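You operate a simulated robot arm through the tools that you are given. There is no shell and no other tool. Be economical: measure what you need, move in short steps, check, and stop when the job is done.

The job below is to be done with a simulated robot arm. You get a single attempt, and the scene is never put back.

Task
Fetch the oat tub from the capper end of the filling bench and set it on the worktop over the washer. Press the orange tap button three times. Stack the tofu green pack from the capper end of the filling bench on top of the beans green pack. Take the pea bag from the capper end of the filling bench and leave it on the top of the returns counter. Do these in any order. Set down upright: oat tub.

Only the result counts: the job must be done as asked and must still hold three seconds after the hand-in. Knocking over, shifting, dropping, spilling or breaking anything else fails it.

Robot
A 7-joint arm with a fingered hand on a trunk, on a base that drives. Base frame: it is fixed to the floor where the robot stands at the start and does not move with it; the origin is under the middle of the robot, x ahead of it, y to its left, z up. Units: m, degrees, N and s.
With the tool pointing down near the work surface it reaches from about 0.3 to 0.82 m from the robot's upright axis, wherever it stands. Its first joint turns from -115.0 to 115.0 degrees. Places, roughly: green pack [0.75, 0.5, 0.75]; oat tub [0.5, 0.25, 0.75]; orange tap button [0.7, 0.4, 1.1]; pea bag [1, 0.75, 0.75]; top of the returns counter (108x16 cm) [1.38, 4.26, 0.9]; worktop over the washer (23x31 cm) [-1.46, -1.1, 0.9]. Payload 5 kg.
The TCP is the grasp point between the finger pads, 0.032 m short of the fingertips. In the tool frame z runs along the fingers and y along their closing line. The gripper opens to 0.16 m. The gripper's body begins 0.089 m behind the TCP. The gripper is a hand of 4 fingers: y runs from the thumb to the fingers, the wrist lies at [0, 0, -0.267] in the tool frame.
Orientation is told as [roll, pitch, yaw] about the base's x, y, z axes, in that order, counted from this pose: with the fingers straight down and closing along the base's y, the tool's x points along the base's -x, its y along +y and its z along -z.

Tools
- The arm moves only by the tool nudge_tool. Its argument "series" is text: rows parted by semicolons, each of 6 numbers parted by spaces: the shift along the base's x, y, z in m, then the turn, a rotation vector about the base's x, y, z in degrees. In form: tx ty tz ax ay az; .... A call has 1 to 20 rows; each row shifts and turns the commanded pose from where the row before left it. Each row takes 0.2 s and may step no farther than 0.05 m and 8.6 degrees from the row before; otherwise, the whole call is refused. A pose out of reach is approached as far as the arm can. The call stops where the force on the tool passes 40 N (or 10 N more than at its start, if that is more) or the arm is blocked; 0.2 s more then pass. In this call time passes only in rows, and 0.2 s behind the last. It gives the time, the measured TCP pose, the force on the tool (base axes), the opening and the grip force at its end, in the units of the frame above (readings bear some noise), with the torque about the TCP (base axes, N m) and any sound that the robot's microphone picked up, and new pictures: "views" is both (left out), scene, wrist or none.
- Cameras (640 x 400 px; columns grow to the right, rows downward): "scene" is now at [0.0059, 0.181, 1.7886]; the picture's right is [0.34, -0.94, 0.00], its down [-0.77, -0.28, -0.57] and it looks along [0.54, 0.19, -0.82] (base axes); focal length 292 px, centre (320, 200). "wrist" rides on the gripper at [0.08, -0.004, -0.114] in the tool frame; the picture's right is [0.05, 1.00, 0.00], its down [-0.82, 0.04, -0.58] and it looks along [-0.58, 0.03, 0.82] (tool axes); focal length 265 px, centre (320, 200). There is no depth. A picture from a camera that has moved, and an enlarged one, comes with that camera's place and axes in the base frame and with its lens.
- lift_body(by): slides the trunk up (or, below 0, down) by that many m; the arm and the scene camera ride with it, the base frame stays. It gives what a move gives, with no picture.
- drive_base(legs): drives the robot by 1 to 6 legs, each [ahead, turn to the left] in m and degrees, along the robot's own axes; the way and the turn of a leg run together, so that a leg with both is an arc; at most 1.5 m and 180 degrees a leg. The arm and the cameras ride along, it lands a little off, and it stops where it bumps. It gives what a move gives, and a new picture of the scene camera.
- set_fingers(finger1, finger2, finger3, thumb_bend): sets how far each is bent, from 0 (flat) to 1 (curled in); at 0.3 the hand is open as for a grip, at 0.7 the pads meet at the TCP. One left out holds its place. A second passes; each finger stops where it meets its share of the squeeze, and holds until it gets a number again. It is the only way to open and close the hand. It gives what a move gives, with no picture; readings hold the bend of each and the force on the fingers (four entries, about 0 where the hand has none), thumb and palm.
- turn_head(pan, tilt): turns the head with the scene camera to pan (to the left, within 155 degrees either way) and tilt (down, from -29 to 69), counted from straight ahead of the robot. It gives what a move gives, and a new picture of the scene camera.
- enlarge(camera, box): a new picture of the part [left, top, right, bottom] of that camera's present view, enlarged. The clock stands still meanwhile.
- close_job(): hands the job in; it is judged then, once.

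Work in short steps. Places have to be worked out from the pictures, the camera data and where the tool is seen: move nearer, look again, correct. Check each grasp and each placing, and mend what went wrong. You have 165 turns and 260 pictures in all, those below and enlarged ones among them. Open the gripper and draw the arm clear of the work before you hand the job in, unless the task says otherwise; then end with one line.

The tools are called as name(argument=value, ...) on one line, values as JSON. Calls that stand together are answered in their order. nudge_tool: Moves the arm, as the interface text tells. Its arguments: {"type":"object","properties":{"series":{"type":"string"},"views":{"type":"string","enum":["both","scene","wrist","none"]}},"required":["series"]} The other tools are called the same way: lift_body (by) slides the trunk up or down; set_fingers (finger1, finger2, finger3, thumb_bend) moves the fingers one by one; drive_base (legs) drives the base; turn_head (pan, tilt) turns the head that bears the scene camera; enlarge (camera, box) takes an enlarged picture of a part of a camera's view; close_job () hands the job in.

At the start:

```text
clock: 0.0
tool_pos: [0.5253, 0.1445, 1.363]
tool_rot: [0.0, 0.0, 0.0]
ft_force: [0.1, 0.0, 0.1]
wrist_torque: [0.02, 0.0, 0.03]
opening: 0.1598
gripper_force: 0.0
shape: jaw
bend: [0.3, 0.3, 0.3, 0.3]
finger forces: [0.0, 0.1, 0.0, 0.0, 0.0, 0.1]
trunk travel left (down, up): [-0.925, 0.065]
robot x, y, heading: [0.0007, 0.0024, -0.1]
head pan, tilt: [19.7, 55.4]
```

scene: 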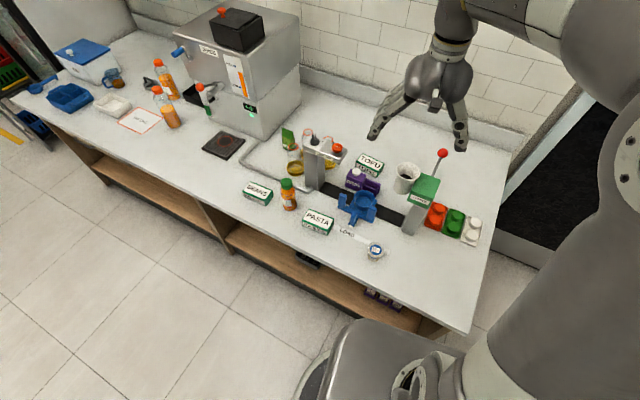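
wrist: 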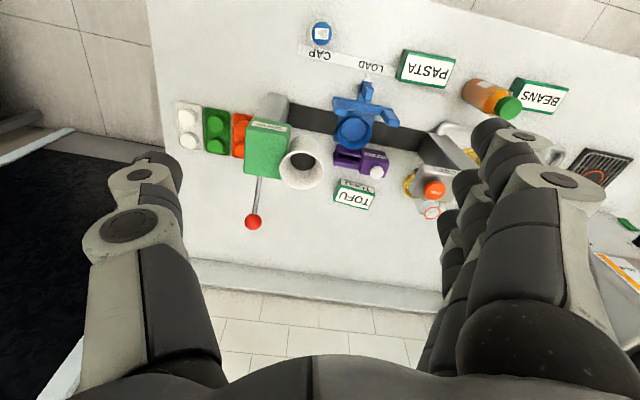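

The bench shows packs, a capper, taps and small items. I'll enlarge the scene to identify the oat tub, pea bag and tap button.

enlarge(camera="scene", box=[230, 110, 490, 270])

enlarge(camera="scene", box=[20, 10, 300, 185])

```text
2.46 times, centred on (360, 190) of scene
camera zoom: at [0.0059, 0.181, 1.7886], right [0.34, -0.94, 0.0], down [-0.77, -0.28, -0.57], along [0.54, 0.19, -0.82], focal length 718 px, centre (222, 225)
```

zoom: 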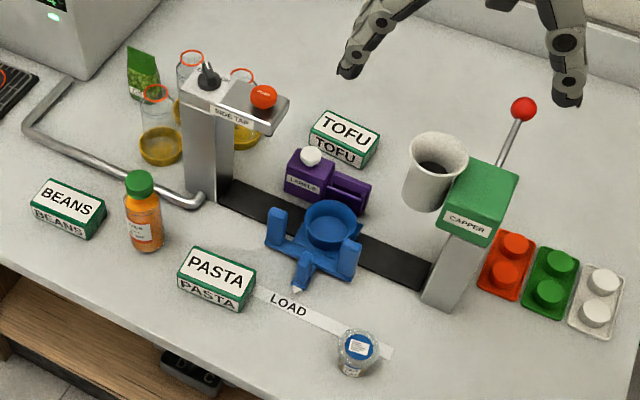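

```text
2.29 times, centred on (160, 98) of scene
camera zoom: at [0.0059, 0.181, 1.7886], right [0.34, -0.94, 0.0], down [-0.77, -0.28, -0.57], along [0.54, 0.19, -0.82], focal length 667 px, centre (686, 434)
```

zoom: 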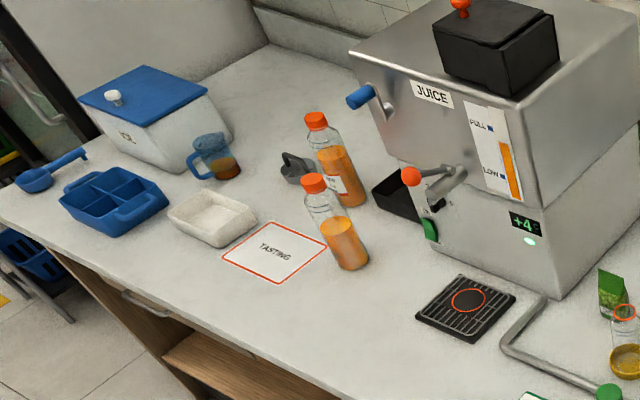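

The oat tub looks to be the small blue-lidded one near "CAP/LOAD" (~[0.51,0.14]), the pea bag the green bag behind beakers, the button on the side tap (~[0.68,0.36,1.1]). I'll look around for the two destinations.

turn_head(pan=-140, tilt=30)

turn_head(pan=75, tilt=20)

turn_head(pan=150, tilt=30)

```text
clock: 2.5
tool_pos: [0.5258, 0.144, 1.3625]
tool_rot: [0.0, -0.1, 0.0]
ft_force: [0.6, -0.2, 0.0]
wrist_torque: [-0.01, -0.02, 0.0]
opening: 0.1602
gripper_force: 0.1
shape: jaw
bend: [0.3, 0.3, 0.3, 0.3]
finger forces: [0.0, 0.0, 0.0, 0.0, 0.0, 0.0]
trunk travel left (down, up): [-0.925, 0.065]
robot x, y, heading: [0.001, 0.0003, -0.2]
head pan, tilt: [-140.0, 30.0]
camera scene: at [-0.1309, 0.0987, 1.8251], right [-0.64, 0.77, 0.0], down [0.38, 0.32, -0.87], along [-0.66, -0.56, -0.5], focal length 292 px, centre (320, 200)
```

scene: 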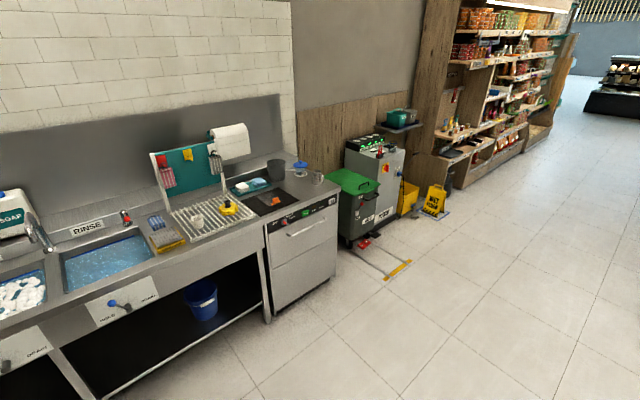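

```text
clock: 5.6
tool_pos: [0.5252, 0.1428, 1.3631]
tool_rot: [0.0, 0.0, 0.0]
ft_force: [0.3, -0.1, 0.5]
wrist_torque: [-0.01, -0.02, 0.0]
opening: 0.16
gripper_force: 0.1
shape: jaw
bend: [0.3, 0.3, 0.3, 0.3]
finger forces: [0.0, 0.0, 0.0, 0.0, 0.1, 0.0]
trunk travel left (down, up): [-0.925, 0.065]
robot x, y, heading: [-0.0037, -0.0007, 0.0]
head pan, tilt: [75.0, 20.0]
camera scene: at [-0.0375, 0.2468, 1.8411], right [0.97, -0.26, 0.0], down [-0.09, -0.33, -0.94], along [0.24, 0.91, -0.34], focal length 292 px, centre (320, 200)
```

scene: 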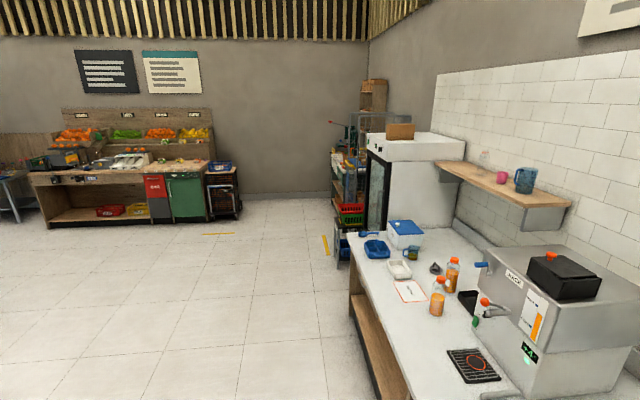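

```text
clock: 7.0
tool_pos: [0.5251, 0.1435, 1.3627]
tool_rot: [0.0, 0.0, 0.0]
ft_force: [-1.2, 0.3, -1.2]
wrist_torque: [0.02, 0.0, 0.01]
opening: 0.1596
gripper_force: 0.1
shape: jaw
bend: [0.3, 0.3, 0.3, 0.3]
finger forces: [0.1, 0.0, 0.0, 0.0, 0.1, 0.0]
trunk travel left (down, up): [-0.925, 0.065]
robot x, y, heading: [0.0043, 0.0016, -0.1]
head pan, tilt: [150.0, 30.0]
camera scene: at [-0.1399, 0.2022, 1.8251], right [0.5, 0.87, 0.0], down [0.43, -0.25, -0.87], along [-0.75, 0.43, -0.5], focal length 292 px, centre (320, 200)
```

scene: 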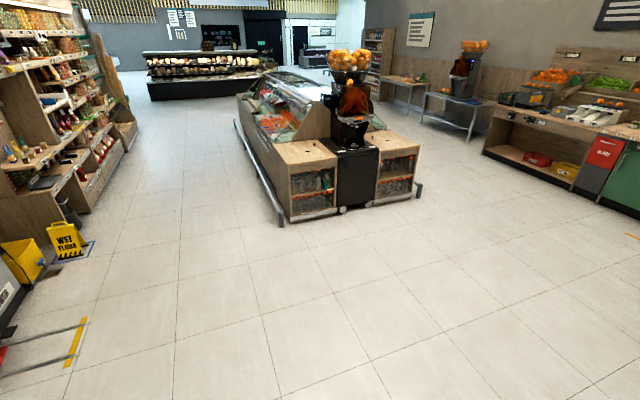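

Destinations located: washer worktop right-behind, returns counter past the fridge along +y. Tofu triangulates to ~(0.865,0.26), beans ~(0.573,0.644), tops ≈0.85; tofu and pea bag are out of reach from here. I'll look down to see the clearance between base and bench.

turn_head(pan=0, tilt=69)

turn_head(pan=45, tilt=60)

```text
clock: 9.4
tool_pos: [0.5258, 0.1431, 1.3634]
tool_rot: [0.0, -0.1, 0.0]
ft_force: [0.1, 0.4, -0.7]
wrist_torque: [0.02, -0.01, -0.04]
opening: 0.1599
gripper_force: 0.0
shape: jaw
bend: [0.3, 0.3, 0.3, 0.3]
finger forces: [0.0, 0.1, 0.1, 0.0, 0.0, 0.0]
trunk travel left (down, up): [-0.925, 0.065]
robot x, y, heading: [-0.0015, 0.0022, 0.0]
head pan, tilt: [0.0, 68.8]
camera scene: at [-0.0057, 0.1569, 1.7736], right [0.0, -1.0, 0.0], down [-0.93, 0.0, -0.36], along [0.36, 0.0, -0.93], focal length 292 px, centre (320, 200)
```

scene: 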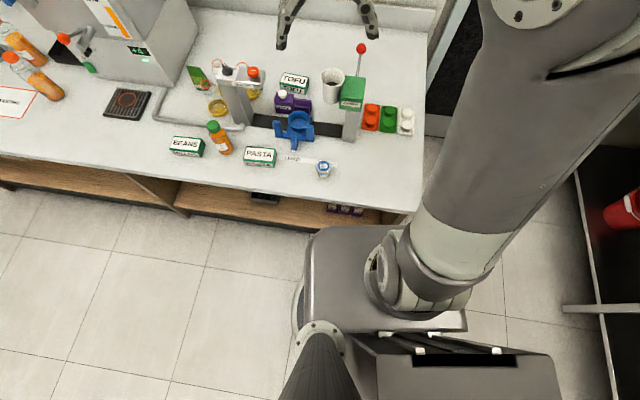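

```text
clock: 10.5
tool_pos: [0.5255, 0.1443, 1.3629]
tool_rot: [0.0, 0.0, 0.0]
ft_force: [0.9, -0.3, 0.9]
wrist_torque: [0.03, 0.02, 0.01]
opening: 0.1598
gripper_force: 0.0
shape: jaw
bend: [0.3, 0.3, 0.3, 0.3]
finger forces: [0.0, 0.0, 0.1, 0.1, 0.0, 0.0]
trunk travel left (down, up): [-0.925, 0.065]
robot x, y, heading: [0.0014, -0.0004, -0.0]
head pan, tilt: [45.0, 60.0]
camera scene: at [-0.0144, 0.2039, 1.7829], right [0.71, -0.71, 0.0], down [-0.61, -0.61, -0.5], along [0.35, 0.35, -0.87], focal length 292 px, centre (320, 200)
```

scene: 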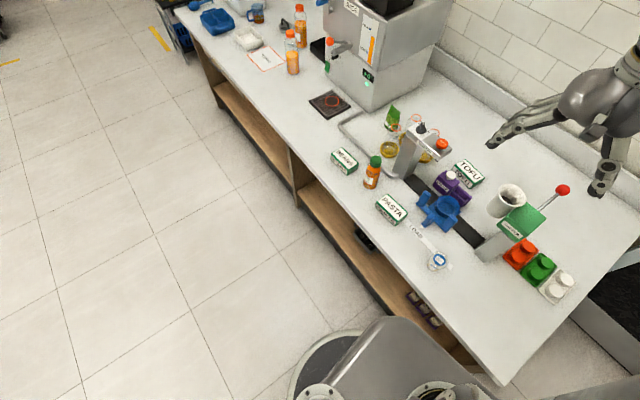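

The base disc's front is ~0.08 m from the bench edge (x≈0.345). I'll shift the robot left along the bench (~0.4 m) and slightly nearer, in turn-drive-turn.

drive_base(legs=[[0, 83], [0.38, 0], [0, -83]])

turn_head(pan=-5, tilt=50)

```text
clock: 19.9
tool_pos: [0.5969, 0.4791, 1.3641]
tool_rot: [-0.1, 0.0, -3.4]
ft_force: [0.2, 0.1, 0.6]
wrist_torque: [-0.01, -0.03, 0.0]
opening: 0.16
gripper_force: 0.1
shape: jaw
bend: [0.3, 0.3, 0.3, 0.3]
finger forces: [0.1, 0.1, 0.0, 0.0, 0.0, 0.1]
trunk travel left (down, up): [-0.925, 0.065]
robot x, y, heading: [0.0629, 0.3657, -3.3]
head pan, tilt: [45.0, 60.0]
camera scene: at [0.0607, 0.571, 1.783], right [0.66, -0.75, 0.0], down [-0.65, -0.58, -0.5], along [0.37, 0.33, -0.87], focal length 292 px, centre (320, 200)
```

scene: 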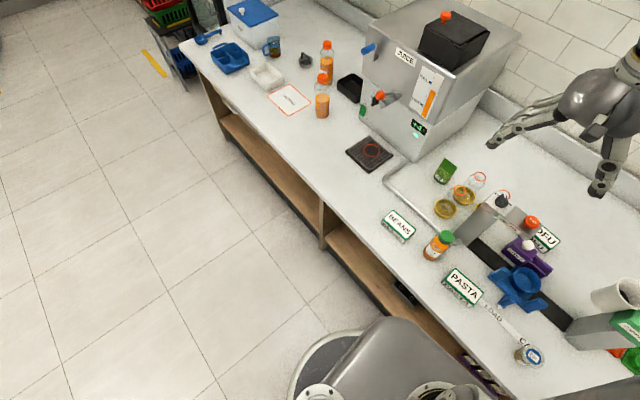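

```text
clock: 21.1
tool_pos: [0.5955, 0.4789, 1.3631]
tool_rot: [-0.1, 0.1, -3.5]
ft_force: [0.0, 0.1, 1.0]
wrist_torque: [-0.03, 0.0, 0.03]
opening: 0.16
gripper_force: 0.1
shape: jaw
bend: [0.3, 0.3, 0.3, 0.3]
finger forces: [0.0, 0.0, 0.0, 0.0, 0.0, 0.0]
trunk travel left (down, up): [-0.925, 0.065]
robot x, y, heading: [0.065, 0.3674, -3.5]
head pan, tilt: [-5.0, 50.0]
camera scene: at [0.087, 0.5159, 1.7955], right [-0.14, -0.99, 0.0], down [-0.76, 0.11, -0.64], along [0.64, -0.09, -0.77], focal length 292 px, centre (320, 200)
```

scene: 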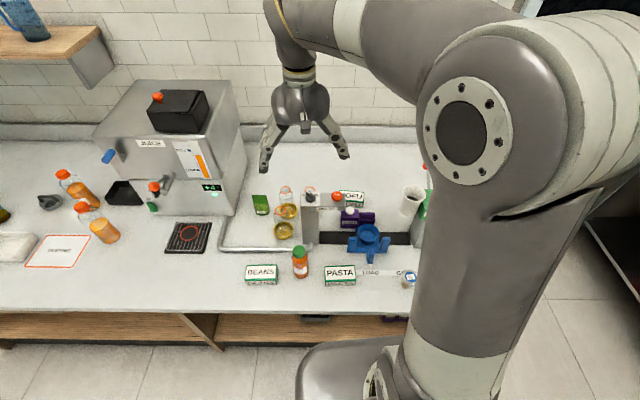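

The robot is at (0.065, 0.367). I'll zoom on the tap area.

enlarge(camera="scene", box=[230, 160, 430, 290])

enlarge(camera="wrist", box=[0, 0, 640, 400])

```text
3.08 times, centred on (330, 225) of scene
camera zoom: at [0.087, 0.5159, 1.7955], right [-0.14, -0.99, 0.0], down [-0.76, 0.11, -0.64], along [0.64, -0.09, -0.77], focal length 898 px, centre (289, 123)
```

zoom: 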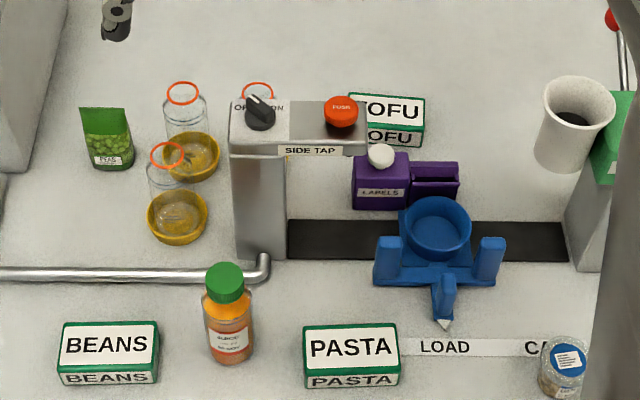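

```text
1.00 times, centred on (320, 200) of wrist
camera zoom: at [0.5165, 0.48, 1.4768], right [0.01, 1.0, 0.0], down [0.82, -0.01, 0.58], along [0.58, 0.0, -0.82], focal length 265 px, centre (320, 200)
```

zoom: 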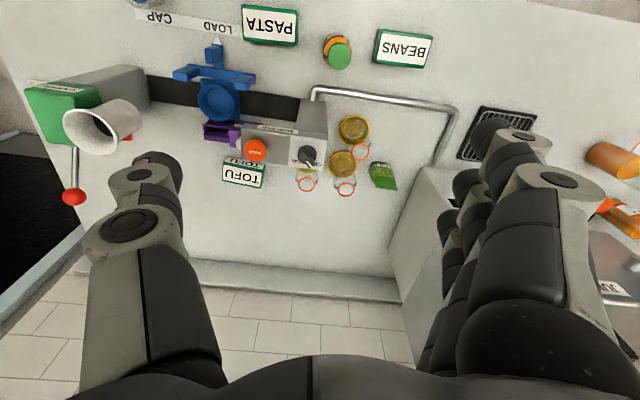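

The button triangulates to about (0.695, 0.375, 1.076). I'll close the fingers to a point and move above it.

set_fingers(finger1=0.7, finger2=0.7, finger3=0.7, thumb_bend=0.7)

nudge_tool(series="0.025 -0.026 -0.02 0 0 3.5; 0.025 -0.026 -0.03 0 0 0; 0.025 -0.026 -0.03 0 0 0; 0.025 -0.026 -0.03 0 0 0; 0 0 -0.03 0 0 0; 0 0 -0.03 0 0 0")

```text
clock: 22.1
tool_pos: [0.5957, 0.4785, 1.3634]
tool_rot: [0.0, 0.0, -3.4]
ft_force: [0.3, -0.9, -0.4]
wrist_torque: [0.01, 0.03, -0.02]
opening: 0.0238
gripper_force: 0.0
shape: fingers
bend: [0.7, 0.7, 0.7, 0.7]
finger forces: [0.0, 0.1, 0.0, 0.1, 0.0, 0.1]
trunk travel left (down, up): [-0.925, 0.065]
robot x, y, heading: [0.0609, 0.3656, -3.3]
head pan, tilt: [-5.0, 50.0]
```

```text
clock: 23.5
tool_pos: [0.6975, 0.3741, 1.1909]
tool_rot: [-0.1, 0.1, 0.0]
ft_force: [-0.9, 0.4, -0.3]
wrist_torque: [0.01, -0.01, -0.02]
opening: 0.0237
gripper_force: 0.1
shape: fingers
bend: [0.7, 0.7, 0.7, 0.7]
finger forces: [0.0, 0.0, 0.1, 0.1, 0.1, 0.1]
trunk travel left (down, up): [-0.925, 0.065]
robot x, y, heading: [0.0617, 0.3648, -3.5]
head pan, tilt: [-5.0, 50.0]
camera scene: at [0.0885, 0.5153, 1.7956], right [-0.15, -0.99, 0.0], down [-0.76, 0.11, -0.64], along [0.64, -0.09, -0.77], focal length 292 px, centre (320, 200)
camera wrist: at [0.6174, 0.37, 1.3048], right [-0.05, 1.0, 0.0], down [0.82, 0.04, 0.58], along [0.58, 0.03, -0.82], focal length 265 px, centre (320, 200)
```

scene: 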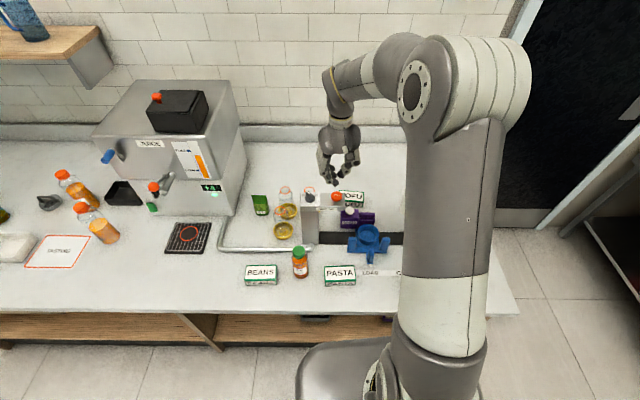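
wrist: 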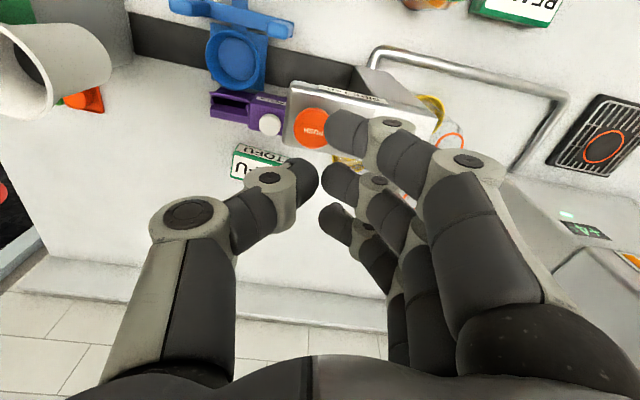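

The fingers are centred over the button. I'll descend to just above it, then press in small steps.

nudge_tool(series="0 -0.002 -0.03 0 0 0; 0 0 -0.03 0 0 0; 0 0 -0.01 0 0 0", views="both")

enlarge(camera="scene", box=[270, 120, 430, 220])

```text
clock: 24.3
tool_pos: [0.6946, 0.3743, 1.1243]
tool_rot: [0.0, 0.0, 0.1]
ft_force: [0.7, 0.2, 0.1]
wrist_torque: [0.02, 0.0, 0.01]
opening: 0.0235
gripper_force: 0.0
shape: fingers
bend: [0.7, 0.7, 0.7, 0.7]
finger forces: [0.0, 0.1, 0.0, 0.0, 0.0, 0.1]
trunk travel left (down, up): [-0.925, 0.065]
robot x, y, heading: [0.0655, 0.3685, -3.7]
head pan, tilt: [-5.0, 50.0]
camera scene: at [0.0875, 0.5157, 1.7955], right [-0.15, -0.99, 0.0], down [-0.76, 0.11, -0.64], along [0.64, -0.09, -0.77], focal length 292 px, centre (320, 200)
camera wrist: at [0.6152, 0.3691, 1.2376], right [-0.05, 1.0, 0.0], down [0.82, 0.04, 0.58], along [0.58, 0.03, -0.82], focal length 265 px, centre (320, 200)
```

scene: 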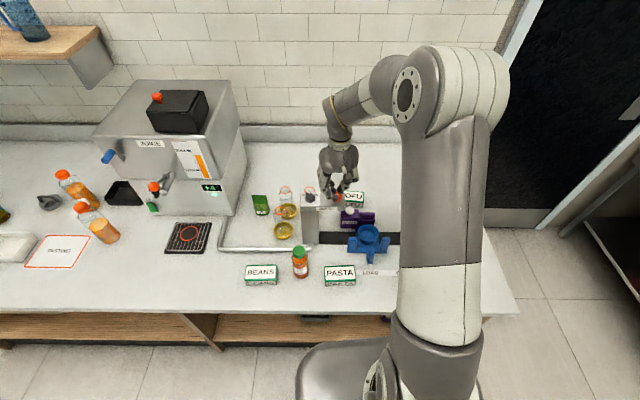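
wrist: 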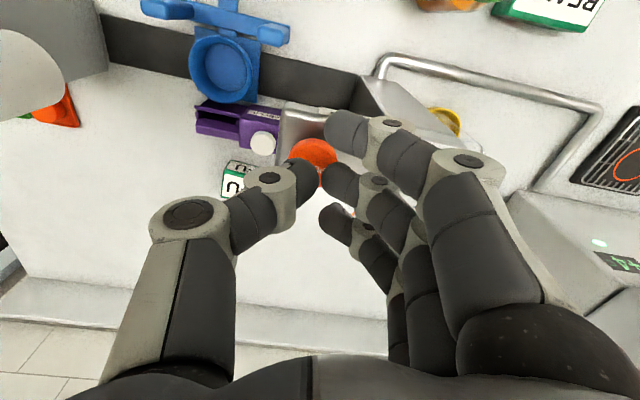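

```text
4.00 times, centred on (350, 170) of scene
camera zoom: at [0.0875, 0.5157, 1.7955], right [-0.15, -0.99, 0.0], down [-0.76, 0.11, -0.64], along [0.64, -0.09, -0.77], focal length 1168 px, centre (200, 320)
```

zoom: 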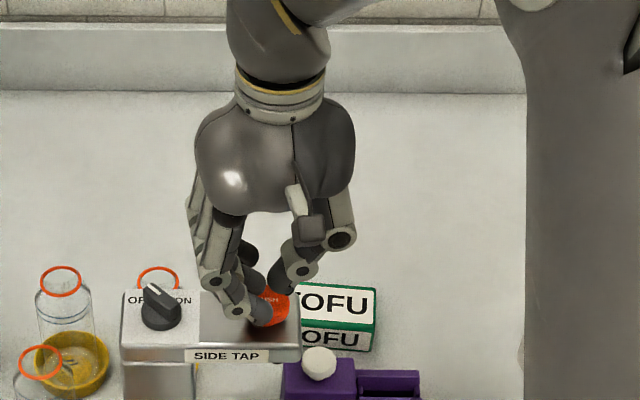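

Tips are ~1–2 cm above the button, knob clear. I press gently.

nudge_tool(series="0 0 -0.008 0 0 0; 0 0 -0.006 0 0 0", views="none")

nudge_tool(series="0 0 -0.005 0 0 0; 0 0 -0.004 0 0 0", views="none")

```text
clock: 24.9
tool_pos: [0.6953, 0.3737, 1.1082]
tool_rot: [-0.1, 0.0, 0.1]
ft_force: [0.1, -0.6, 0.4]
wrist_torque: [0.01, 0.03, 0.0]
opening: 0.0236
gripper_force: 0.1
shape: fingers
bend: [0.7, 0.7, 0.7, 0.7]
finger forces: [0.0, 0.0, 0.0, 0.0, 0.0, 0.0]
trunk travel left (down, up): [-0.925, 0.065]
robot x, y, heading: [0.0636, 0.3696, -3.6]
head pan, tilt: [-5.0, 50.0]
```

```text
clock: 25.5
tool_pos: [0.6965, 0.3731, 1.1013]
tool_rot: [0.1, 0.0, 0.2]
ft_force: [-0.4, 0.0, 0.3]
wrist_torque: [-0.01, 0.0, 0.02]
opening: 0.0236
gripper_force: 0.0
shape: fingers
bend: [0.7, 0.7, 0.7, 0.7]
finger forces: [0.0, 0.0, 0.0, 0.0, 0.0, 0.0]
trunk travel left (down, up): [-0.925, 0.065]
robot x, y, heading: [0.062, 0.368, -3.3]
head pan, tilt: [-5.0, 50.0]
```

No contact yet; continue down in small steps.

nudge_tool(series="0 0 -0.005 0 0 0; 0 0 -0.004 0 0 0", views="none")

nudge_tool(series="0 0 -0.004 0 0 0; 0 0 -0.003 0 0 0", views="wrist")

enlarge(camera="scene", box=[290, 150, 390, 212])

```text
clock: 26.1
tool_pos: [0.6961, 0.3733, 1.0904]
tool_rot: [0.0, 0.0, 0.0]
ft_force: [0.0, -1.1, 3.8]
wrist_torque: [-0.14, -0.05, -0.02]
opening: 0.0235
gripper_force: 2.0
shape: fingers
bend: [0.7, 0.7, 0.7, 0.7]
finger forces: [0.0, 0.0, 0.0, 0.1, 4.0, 0.1]
trunk travel left (down, up): [-0.925, 0.065]
robot x, y, heading: [0.0613, 0.3646, -3.3]
head pan, tilt: [-5.0, 50.0]
heard: click
```

```text
clock: 26.7
tool_pos: [0.696, 0.3729, 1.0871]
tool_rot: [0.0, -0.3, 0.2]
ft_force: [-1.3, -4.3, 25.9]
wrist_torque: [-0.44, -0.17, -0.02]
opening: 0.0233
gripper_force: 13.3
shape: fingers
bend: [0.7, 0.7, 0.7, 0.7]
finger forces: [0.0, 4.6, 0.0, 0.1, 21.9, 0.1]
trunk travel left (down, up): [-0.925, 0.065]
robot x, y, heading: [0.0604, 0.3645, -3.3]
head pan, tilt: [-5.0, 50.0]
camera wrist: at [0.6155, 0.3688, 1.2], right [-0.05, 1.0, 0.0], down [0.81, 0.04, 0.58], along [0.58, 0.03, -0.81], focal length 265 px, centre (320, 200)
```

wrist: 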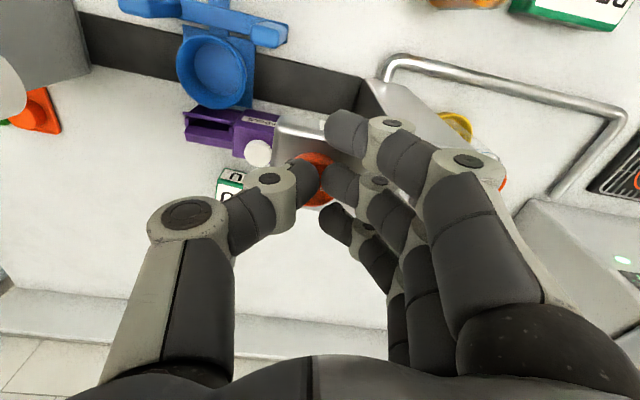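

```text
6.40 times, centred on (340, 181) of scene
camera zoom: at [0.0842, 0.515, 1.7961], right [-0.15, -0.99, 0.0], down [-0.76, 0.11, -0.64], along [0.64, -0.09, -0.77], focal length 1868 px, centre (192, 322)
```

zoom: 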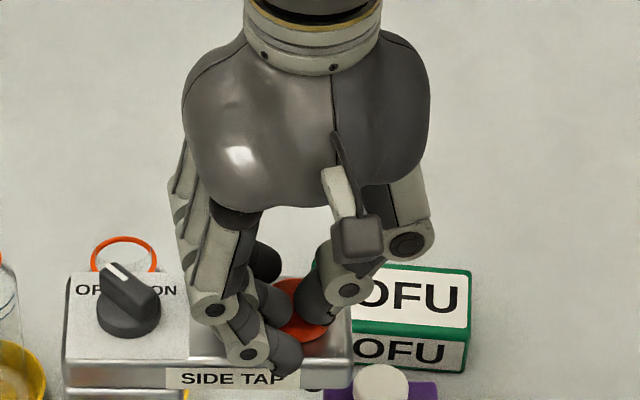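

A click was heard at z≈1.09: press one. I lift clear and press twice more, counting clicks.

nudge_tool(series="0 0 0.012 0 0 0; 0 0 0.013 0 0 0; 0 0 0 0 0 0", views="none")

nudge_tool(series="0 0 -0.010 0 0 0; 0 0 -0.008 0 0 0; 0 0 -0.002 0 0 0", views="none")

```text
clock: 27.5
tool_pos: [0.6957, 0.3736, 1.1094]
tool_rot: [0.0, 0.2, 0.2]
ft_force: [-0.2, -0.5, -0.6]
wrist_torque: [-0.04, -0.02, -0.01]
opening: 0.0235
gripper_force: 0.1
shape: fingers
bend: [0.7, 0.7, 0.7, 0.7]
finger forces: [0.0, 0.1, 0.0, 0.1, 0.1, 0.0]
trunk travel left (down, up): [-0.925, 0.065]
robot x, y, heading: [0.0627, 0.368, -3.3]
head pan, tilt: [-5.0, 50.0]
```

```text
clock: 28.3
tool_pos: [0.6974, 0.373, 1.0899]
tool_rot: [0.1, -0.1, 0.1]
ft_force: [2.3, -0.2, 5.0]
wrist_torque: [-0.07, -0.12, 0.04]
opening: 0.0232
gripper_force: 2.5
shape: fingers
bend: [0.7, 0.7, 0.7, 0.7]
finger forces: [0.0, 0.0, 0.1, 0.1, 4.6, 0.0]
trunk travel left (down, up): [-0.925, 0.065]
robot x, y, heading: [0.0596, 0.3638, -3.2]
head pan, tilt: [-5.0, 50.0]
heard: click
```

Second click. Same once more, then rise.

nudge_tool(series="0 0 0.010 0 0 0; 0 0 0.010 0 0 0; 0 0 0 0 0 0", views="none")

nudge_tool(series="0 0 -0.010 0 0 0; 0 0 -0.008 0 0 0; 0 0 -0.002 0 0 0", views="none")

nudge_tool(series="0 0 0.010 0 0 0; 0 0 0.03 0 0 0; 0 0 0.05 0 0 0; 0 0 0.05 0 0 0;0 0 0.03 0 0 0", views="none")

```text
clock: 29.1
tool_pos: [0.6956, 0.3727, 1.1097]
tool_rot: [-0.1, 0.1, 0.2]
ft_force: [-0.5, -0.1, 0.0]
wrist_torque: [0.0, -0.01, -0.01]
opening: 0.0234
gripper_force: 0.0
shape: fingers
bend: [0.7, 0.7, 0.7, 0.7]
finger forces: [0.0, 0.0, 0.0, 0.0, 0.1, 0.0]
trunk travel left (down, up): [-0.925, 0.065]
robot x, y, heading: [0.0635, 0.3684, -3.5]
head pan, tilt: [-5.0, 50.0]
```

```text
clock: 29.9
tool_pos: [0.6951, 0.3739, 1.0872]
tool_rot: [0.0, 0.0, 0.2]
ft_force: [0.1, -1.1, 5.2]
wrist_torque: [-0.14, -0.06, -0.01]
opening: 0.0231
gripper_force: 2.9
shape: fingers
bend: [0.7, 0.7, 0.7, 0.7]
finger forces: [0.1, 0.1, 0.0, 0.1, 4.7, 0.0]
trunk travel left (down, up): [-0.925, 0.065]
robot x, y, heading: [0.0631, 0.368, -3.1]
head pan, tilt: [-5.0, 50.0]
heard: click
```

```text
clock: 31.1
tool_pos: [0.6969, 0.3726, 1.261]
tool_rot: [0.0, 0.0, 0.2]
ft_force: [0.4, 0.0, 0.2]
wrist_torque: [-0.03, -0.02, 0.02]
opening: 0.0232
gripper_force: 0.0
shape: fingers
bend: [0.7, 0.7, 0.7, 0.7]
finger forces: [0.0, 0.0, 0.1, 0.1, 0.0, 0.0]
trunk travel left (down, up): [-0.925, 0.065]
robot x, y, heading: [0.065, 0.3674, -3.4]
head pan, tilt: [-5.0, 50.0]
```

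Three clicks made. Now I open the hand and hover toward the tofu for a closer look.

nudge_tool(series="0.03 -0.03 0 0 0 0; 0.03 -0.03 0 0 0 0; 0.03 -0.03 0 0 0 0; 0 -0.02 0 0 0 0", views="none")

set_fingers(finger1=0.3, finger2=0.3, finger3=0.3, thumb_bend=0.3)

enlarge(camera="wrist", box=[0, 0, 640, 400])

enlarge(camera="scene", box=[270, 140, 430, 240])

```text
clock: 32.1
tool_pos: [0.7864, 0.2653, 1.2593]
tool_rot: [0.0, 0.0, 0.1]
ft_force: [-0.7, 0.6, 0.4]
wrist_torque: [0.01, -0.05, -0.04]
opening: 0.0231
gripper_force: 0.0
shape: fingers
bend: [0.7, 0.7, 0.7, 0.7]
finger forces: [0.0, 0.0, 0.0, 0.0, 0.1, 0.1]
trunk travel left (down, up): [-0.925, 0.065]
robot x, y, heading: [0.064, 0.3635, -3.4]
head pan, tilt: [-5.0, 50.0]
```

```text
clock: 33.1
tool_pos: [0.7868, 0.2652, 1.2589]
tool_rot: [0.1, 0.0, 0.0]
ft_force: [-0.3, -0.3, -0.5]
wrist_torque: [0.01, 0.0, 0.0]
opening: 0.1699
gripper_force: 0.0
shape: fingers
bend: [0.3, 0.3, 0.3, 0.3]
finger forces: [0.0, 0.0, 0.0, 0.0, 0.0, 0.1]
trunk travel left (down, up): [-0.925, 0.065]
robot x, y, heading: [0.0622, 0.3685, -3.7]
head pan, tilt: [-5.0, 50.0]
```

```text
1.00 times, centred on (320, 200) of wrist
camera zoom: at [0.7072, 0.2615, 1.372], right [-0.05, 1.0, 0.0], down [0.82, 0.04, 0.58], along [0.58, 0.03, -0.82], focal length 265 px, centre (320, 200)
```

zoom: 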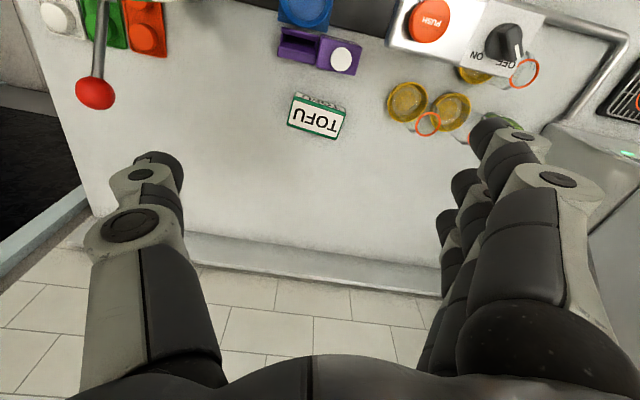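

```text
4.00 times, centred on (350, 190) of scene
camera zoom: at [0.0872, 0.5157, 1.7955], right [-0.15, -0.99, 0.0], down [-0.76, 0.11, -0.64], along [0.64, -0.09, -0.77], focal length 1168 px, centre (200, 240)
```

zoom: 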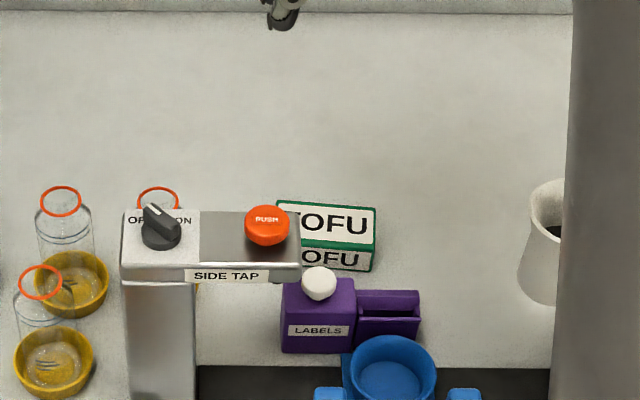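

Tofu top centre is (0.882,0.266,0.841), about 0.104×0.06, yaw about -12°. I'll grip across its short side: rotate the hand by -102° (thumb toward the robot) at this height.

nudge_tool(series="0.01 0 0 0 0 -8.5; 0.01 0 0 0 0 -8.5; 0.01 0 0 0 0 -8.5; 0.01 0 0 0 0 -8.5; 0.01 0 0 0 0 -8.5; 0.01 0 0 0 0 -8.5; 0.01 0 -0.01 0 0 -8.5; 0.01 0 -0.01 0 0 -8.5; 0.005 0 -0.01 0 0 -8.5; 0.005 0 -0.01 0 0 -8.5; 0.005 0 -0.01 0 0 -8.5; 0 0 -0.01 0 0 -8.5")

set_fingers(finger1=0.42, finger2=0.42, finger3=0.42, thumb_bend=0.42)

```text
clock: 35.7
tool_pos: [0.8804, 0.263, 1.2002]
tool_rot: [0.0, 0.0, -102.1]
ft_force: [-0.2, 0.4, 0.2]
wrist_torque: [0.01, -0.01, -0.02]
opening: 0.1702
gripper_force: 0.1
shape: fingers
bend: [0.3, 0.3, 0.3, 0.3]
finger forces: [0.0, 0.0, 0.0, 0.0, 0.0, 0.0]
trunk travel left (down, up): [-0.925, 0.065]
robot x, y, heading: [0.0648, 0.365, -3.5]
head pan, tilt: [-5.0, 50.0]
camera scene: at [0.0867, 0.5156, 1.7956], right [-0.15, -0.99, 0.0], down [-0.76, 0.11, -0.64], along [0.64, -0.09, -0.77], focal length 292 px, centre (320, 200)
camera wrist: at [0.8935, 0.3424, 1.314], right [0.99, -0.16, 0.0], down [-0.13, -0.81, 0.58], along [-0.09, -0.57, -0.82], focal length 265 px, centre (320, 200)
```

scene: 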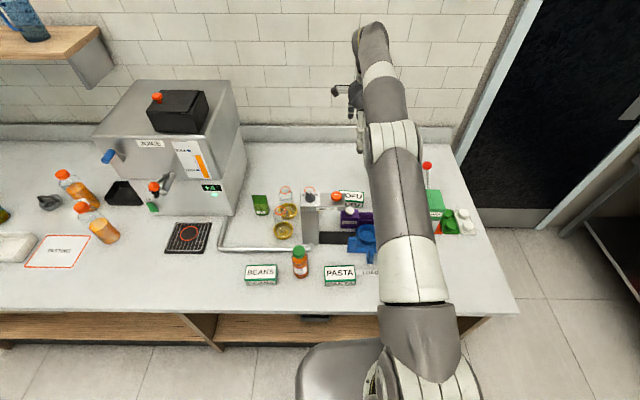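
wrist: 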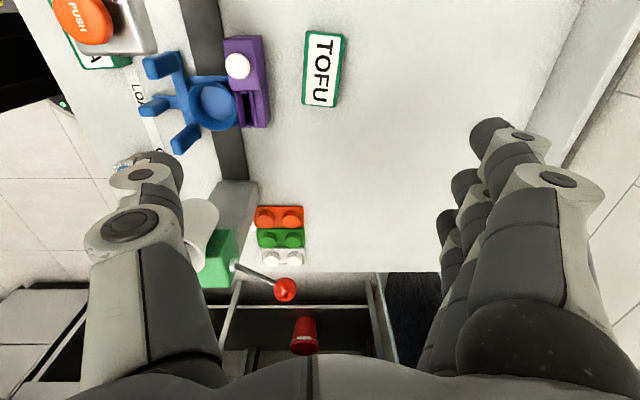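

```text
clock: 36.7
tool_pos: [0.8805, 0.2632, 1.2004]
tool_rot: [0.0, 0.0, -101.9]
ft_force: [-0.2, 1.2, 1.5]
wrist_torque: [-0.01, -0.01, -0.05]
opening: 0.1241
gripper_force: 0.0
shape: fingers
bend: [0.42, 0.42, 0.42, 0.42]
finger forces: [0.0, 0.0, 0.0, 0.0, 0.0, 0.0]
trunk travel left (down, up): [-0.925, 0.065]
robot x, y, heading: [0.0623, 0.3643, -3.6]
head pan, tilt: [-5.0, 50.0]
```

Centre refined to (0.887,0.265), yaw ~-14°. I descend over it with the hand partly opened.

nudge_tool(series="0.006 0.002 -0.05 0 0 -2; 0 0 -0.05 0 0 0; 0 0 -0.05 0 0 0; 0 0 -0.05 0 0 0; 0 0 -0.05 0 0 0")

```text
refused: row 1 steps farther than a row can; nothing moved
```

Row slightly too long; split it.

nudge_tool(series="0.006 0.002 -0.04 0 0 -2; 0 0 -0.05 0 0 0; 0 0 -0.05 0 0 0; 0 0 -0.05 0 0 0; 0 0 -0.05 0 0 0")

```text
clock: 37.9
tool_pos: [0.8905, 0.2654, 0.9601]
tool_rot: [0.1, 0.0, -103.9]
ft_force: [0.3, -0.4, 0.8]
wrist_torque: [0.0, 0.08, 0.01]
opening: 0.124
gripper_force: 0.2
shape: fingers
bend: [0.42, 0.42, 0.42, 0.42]
finger forces: [0.0, 0.0, 0.0, 0.0, 0.0, 0.0]
trunk travel left (down, up): [-0.925, 0.065]
robot x, y, heading: [0.0635, 0.3671, -3.5]
head pan, tilt: [-5.0, 50.0]
camera scene: at [0.0889, 0.5154, 1.7956], right [-0.15, -0.99, 0.0], down [-0.76, 0.11, -0.64], along [0.64, -0.09, -0.77], focal length 292 px, centre (320, 200)
camera wrist: at [0.906, 0.3452, 1.0739], right [0.98, -0.19, 0.0], down [-0.15, -0.8, 0.58], along [-0.11, -0.57, -0.82], focal length 265 px, centre (320, 200)
```

scene: 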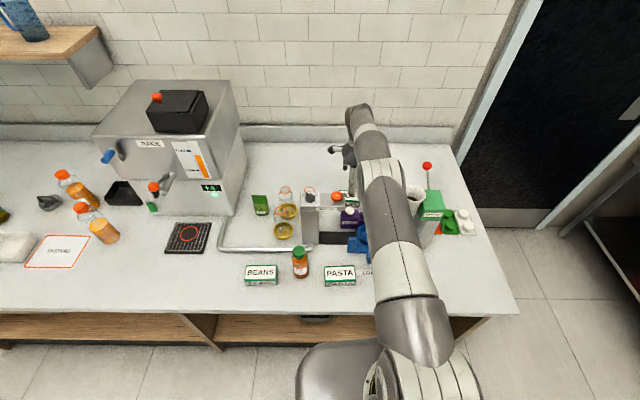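
wrist: 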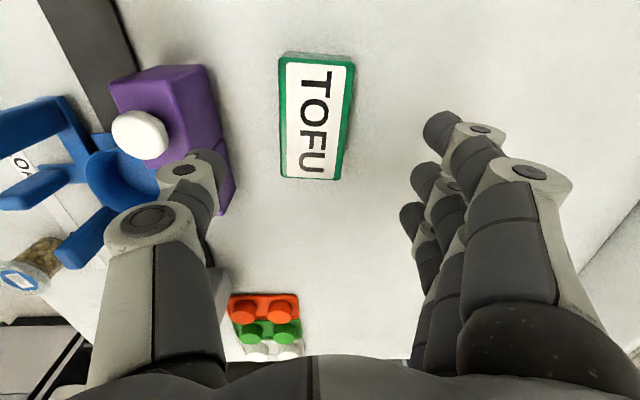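

The thumb side is tight to the purple box; I bend the thumb in a little more and descend.

set_fingers(thumb_bend=0.48, finger1=0.45, finger2=0.45, finger3=0.45)

nudge_tool(series="0 0 -0.04 0 0 0; 0 0 -0.03 0 0 0; 0 0 -0.02 0 0 0")

```text
clock: 38.9
tool_pos: [0.8892, 0.2662, 0.9607]
tool_rot: [-0.1, 0.0, -104.0]
ft_force: [0.2, 0.1, -0.1]
wrist_torque: [-0.02, -0.01, 0.03]
opening: 0.106
gripper_force: 0.1
shape: fingers
bend: [0.45, 0.45, 0.45, 0.48]
finger forces: [0.1, 0.0, 0.0, 0.0, 0.0, 0.0]
trunk travel left (down, up): [-0.925, 0.065]
robot x, y, heading: [0.063, 0.3682, -3.3]
head pan, tilt: [-5.0, 50.0]
```

```text
clock: 39.7
tool_pos: [0.881, 0.2719, 0.8695]
tool_rot: [0.0, 0.0, -103.9]
ft_force: [0.2, 0.5, 0.3]
wrist_torque: [0.0, 0.01, -0.01]
opening: 0.1061
gripper_force: 0.1
shape: fingers
bend: [0.45, 0.45, 0.45, 0.48]
finger forces: [0.0, 0.1, 0.0, 0.1, 0.0, 0.1]
out of reach, approached as far as the arm can: row 2, 3
trunk travel left (down, up): [-0.925, 0.065]
robot x, y, heading: [0.065, 0.3661, -3.4]
head pan, tilt: [-5.0, 50.0]
camera scene: at [0.0881, 0.5152, 1.7956], right [-0.15, -0.99, 0.0], down [-0.76, 0.11, -0.64], along [0.64, -0.09, -0.77], focal length 292 px, centre (320, 200)
camera wrist: at [0.8974, 0.352, 0.9832], right [0.98, -0.19, 0.0], down [-0.15, -0.8, 0.58], along [-0.11, -0.57, -0.82], focal length 265 px, centre (320, 200)
```

scene: 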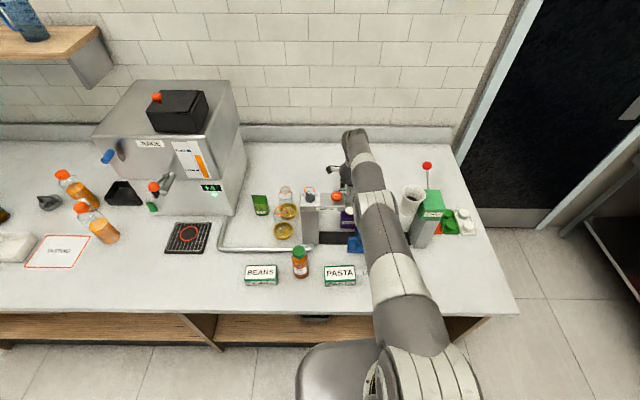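
wrist: 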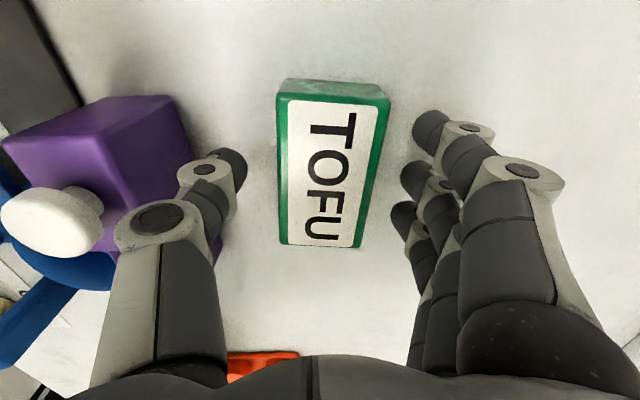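

The arm is at its reach limit at z=0.87, laterally good. I lower the trunk by 3.2 cm instead, then close.

lift_body(by=-0.032)

set_fingers(finger1=0.7, finger2=0.7, finger3=0.7, thumb_bend=0.7)

enlarge(camera="wrist", box=[0, 0, 640, 400])

```text
clock: 40.4
tool_pos: [0.8824, 0.2724, 0.8403]
tool_rot: [0.1, 0.0, -104.0]
ft_force: [1.3, -1.4, 10.4]
wrist_torque: [0.13, 0.62, 0.03]
opening: 0.1064
gripper_force: 5.3
shape: fingers
bend: [0.45, 0.45, 0.45, 0.48]
finger forces: [0.1, 0.0, 0.0, 0.0, 10.1, 0.0]
trunk travel left (down, up): [-0.893, 0.097]
robot x, y, heading: [0.0615, 0.3663, -3.5]
head pan, tilt: [-5.0, 50.0]
```

```text
clock: 41.4
tool_pos: [0.8814, 0.2724, 0.8397]
tool_rot: [0.3, 0.0, -103.9]
ft_force: [2.2, 0.2, 13.7]
wrist_torque: [-0.21, -0.72, -0.01]
opening: 0.0701
gripper_force: 31.7
shape: fingers
bend: [0.56, 0.56, 0.56, 0.61]
finger forces: [12.5, 13.0, 13.2, 0.0, 23.9, 0.0]
trunk travel left (down, up): [-0.893, 0.097]
robot x, y, heading: [0.0634, 0.3652, -3.5]
head pan, tilt: [-5.0, 50.0]
```

```text
1.00 times, centred on (320, 200) of wrist
camera zoom: at [0.8966, 0.3523, 0.9536], right [0.98, -0.19, 0.0], down [-0.16, -0.8, 0.58], along [-0.11, -0.57, -0.82], focal length 265 px, centre (320, 200)
```

zoom: 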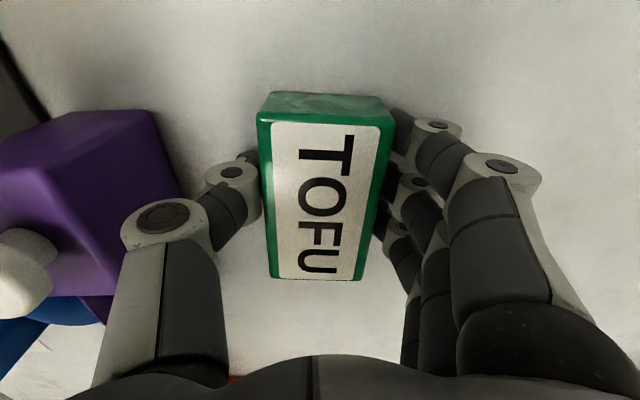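

Gripped (forces balanced). I raise the trunk to lift it clear.

lift_body(by=0.09)

nudge_tool(series="-0.01 0 0.05 0 0 0; -0.01 0 0.04 0 0 0; -0.01 0 0.04 0 0 0; -0.01 0 0.04 0 0 0; -0.01 0 0.04 0 0 0; 0 0 0.04 0 0 0")

```text
clock: 42.7
tool_pos: [0.8813, 0.2718, 0.928]
tool_rot: [0.0, 0.0, -104.0]
ft_force: [0.2, 0.0, -2.9]
wrist_torque: [0.01, -0.03, 0.01]
opening: 0.0698
gripper_force: 24.4
shape: fingers
bend: [0.56, 0.56, 0.56, 0.61]
finger forces: [8.3, 8.0, 8.2, 0.0, 24.4, 0.0]
trunk travel left (down, up): [-0.983, 0.007]
robot x, y, heading: [0.0634, 0.3696, -3.4]
head pan, tilt: [-5.0, 50.0]
```

```text
refused: row 1 steps farther than a row can; nothing moved
```

Held. Lift higher before crossing above the tap.

nudge_tool(series="-0.01 0 0.045 0 0 0; -0.01 0 0.045 0 0 0; -0.01 0 0.045 0 0 0; -0.01 0 0.045 0 0 0; -0.01 0 0.045 0 0 0; 0 0 0.045 0 0 0; 0 0 0.03 0 0 0")

```text
clock: 44.3
tool_pos: [0.8315, 0.2754, 1.2319]
tool_rot: [0.0, 0.0, -104.0]
ft_force: [0.8, -0.1, -1.4]
wrist_torque: [0.05, -0.03, 0.01]
opening: 0.0696
gripper_force: 23.6
shape: fingers
bend: [0.56, 0.56, 0.56, 0.62]
finger forces: [7.6, 7.7, 7.7, 0.0, 23.2, 0.0]
trunk travel left (down, up): [-0.983, 0.007]
robot x, y, heading: [0.0642, 0.3632, -3.4]
head pan, tilt: [-5.0, 50.0]
camera scene: at [0.0864, 0.5157, 1.8535], right [-0.15, -0.99, 0.0], down [-0.76, 0.11, -0.64], along [0.64, -0.09, -0.77], focal length 292 px, centre (320, 200)
camera wrist: at [0.8475, 0.3542, 1.345], right [0.98, -0.19, 0.0], down [-0.15, -0.8, 0.58], along [-0.11, -0.57, -0.82], focal length 265 px, centre (320, 200)
```

scene: 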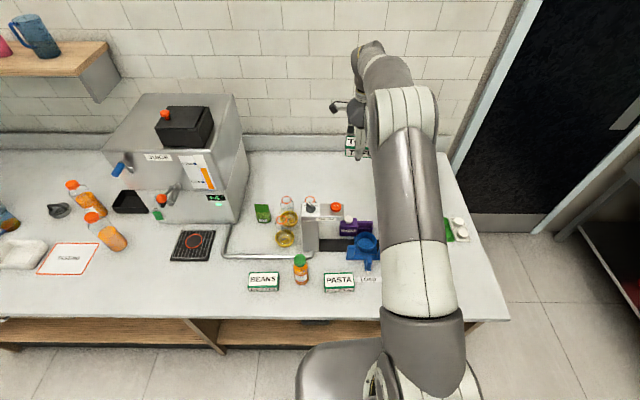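
wrist: 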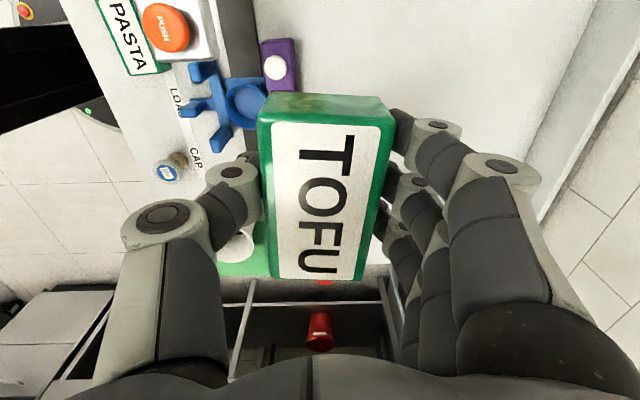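

Good hold. I zoom on the beans pack to get its exact pose.

enlarge(camera="scene", box=[230, 245, 330, 307])

```text
6.40 times, centred on (280, 276) of scene
camera zoom: at [0.0864, 0.5157, 1.8535], right [-0.15, -0.99, 0.0], down [-0.76, 0.11, -0.64], along [0.64, -0.09, -0.77], focal length 1868 px, centre (576, -286)
```

zoom: 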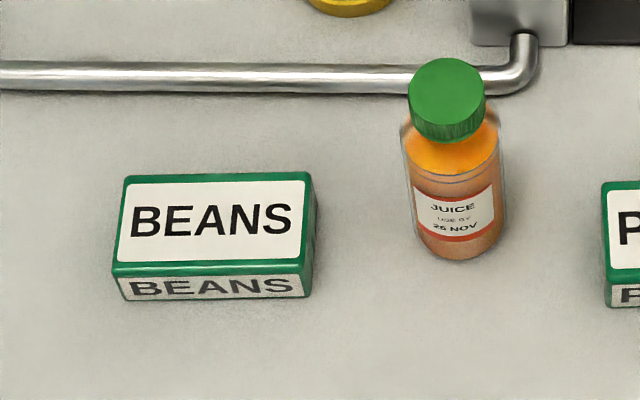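

Beans centre ≈(0.580,0.654), yaw ≈-7°. I move at this height to above it, turning +7°, and check with the wrist camera.

nudge_tool(series="-0.025 0.0387 0 0 0 0.7; -0.025 0.0387 0 0 0 0.7; -0.025 0.0387 0 0 0 0.7; -0.025 0.0387 0 0 0 0.7; -0.025 0.0387 0 0 0 0.7; -0.025 0.0387 0 0 0 0.7; -0.025 0.0387 0 0 0 0.7; -0.025 0.0387 0 0 0 0.7; -0.025 0.0387 0 0 0 0.7; -0.025 0.0387 0 0 0 0.7")

```text
clock: 46.5
tool_pos: [0.578, 0.6604, 1.2303]
tool_rot: [0.1, -0.1, -96.8]
ft_force: [-0.4, 0.3, -1.3]
wrist_torque: [-0.01, -0.07, 0.03]
opening: 0.0695
gripper_force: 22.9
shape: fingers
bend: [0.56, 0.56, 0.56, 0.62]
finger forces: [7.6, 7.7, 7.6, 0.1, 22.9, 0.0]
trunk travel left (down, up): [-0.983, 0.007]
robot x, y, heading: [0.0646, 0.3672, -3.5]
head pan, tilt: [-5.0, 50.0]
camera scene: at [0.0857, 0.5179, 1.8533], right [-0.15, -0.99, 0.0], down [-0.76, 0.11, -0.64], along [0.64, -0.09, -0.77], focal length 292 px, centre (320, 200)
camera wrist: at [0.584, 0.7407, 1.3431], right [1.0, -0.07, 0.0], down [-0.06, -0.81, 0.58], along [-0.04, -0.58, -0.82], focal length 265 px, centre (320, 200)
```

scene: 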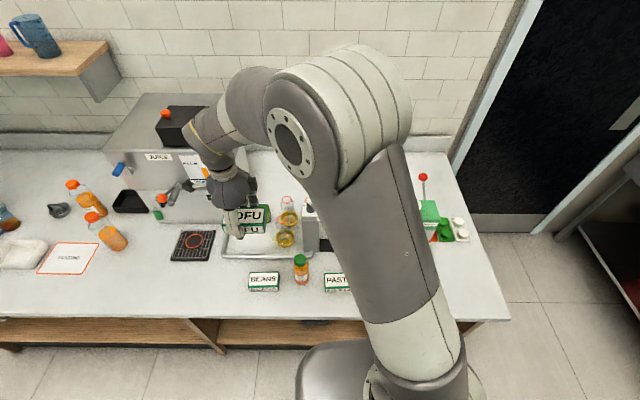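
wrist: 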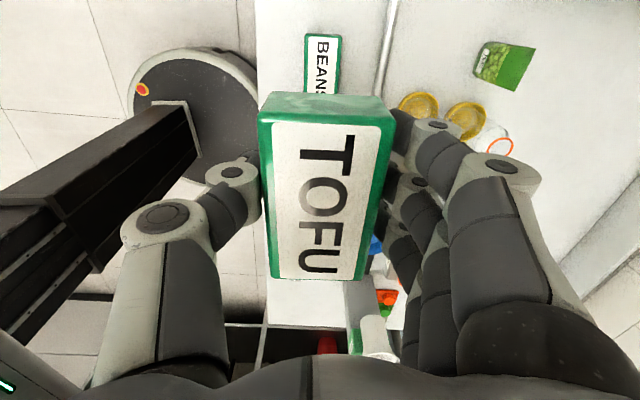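

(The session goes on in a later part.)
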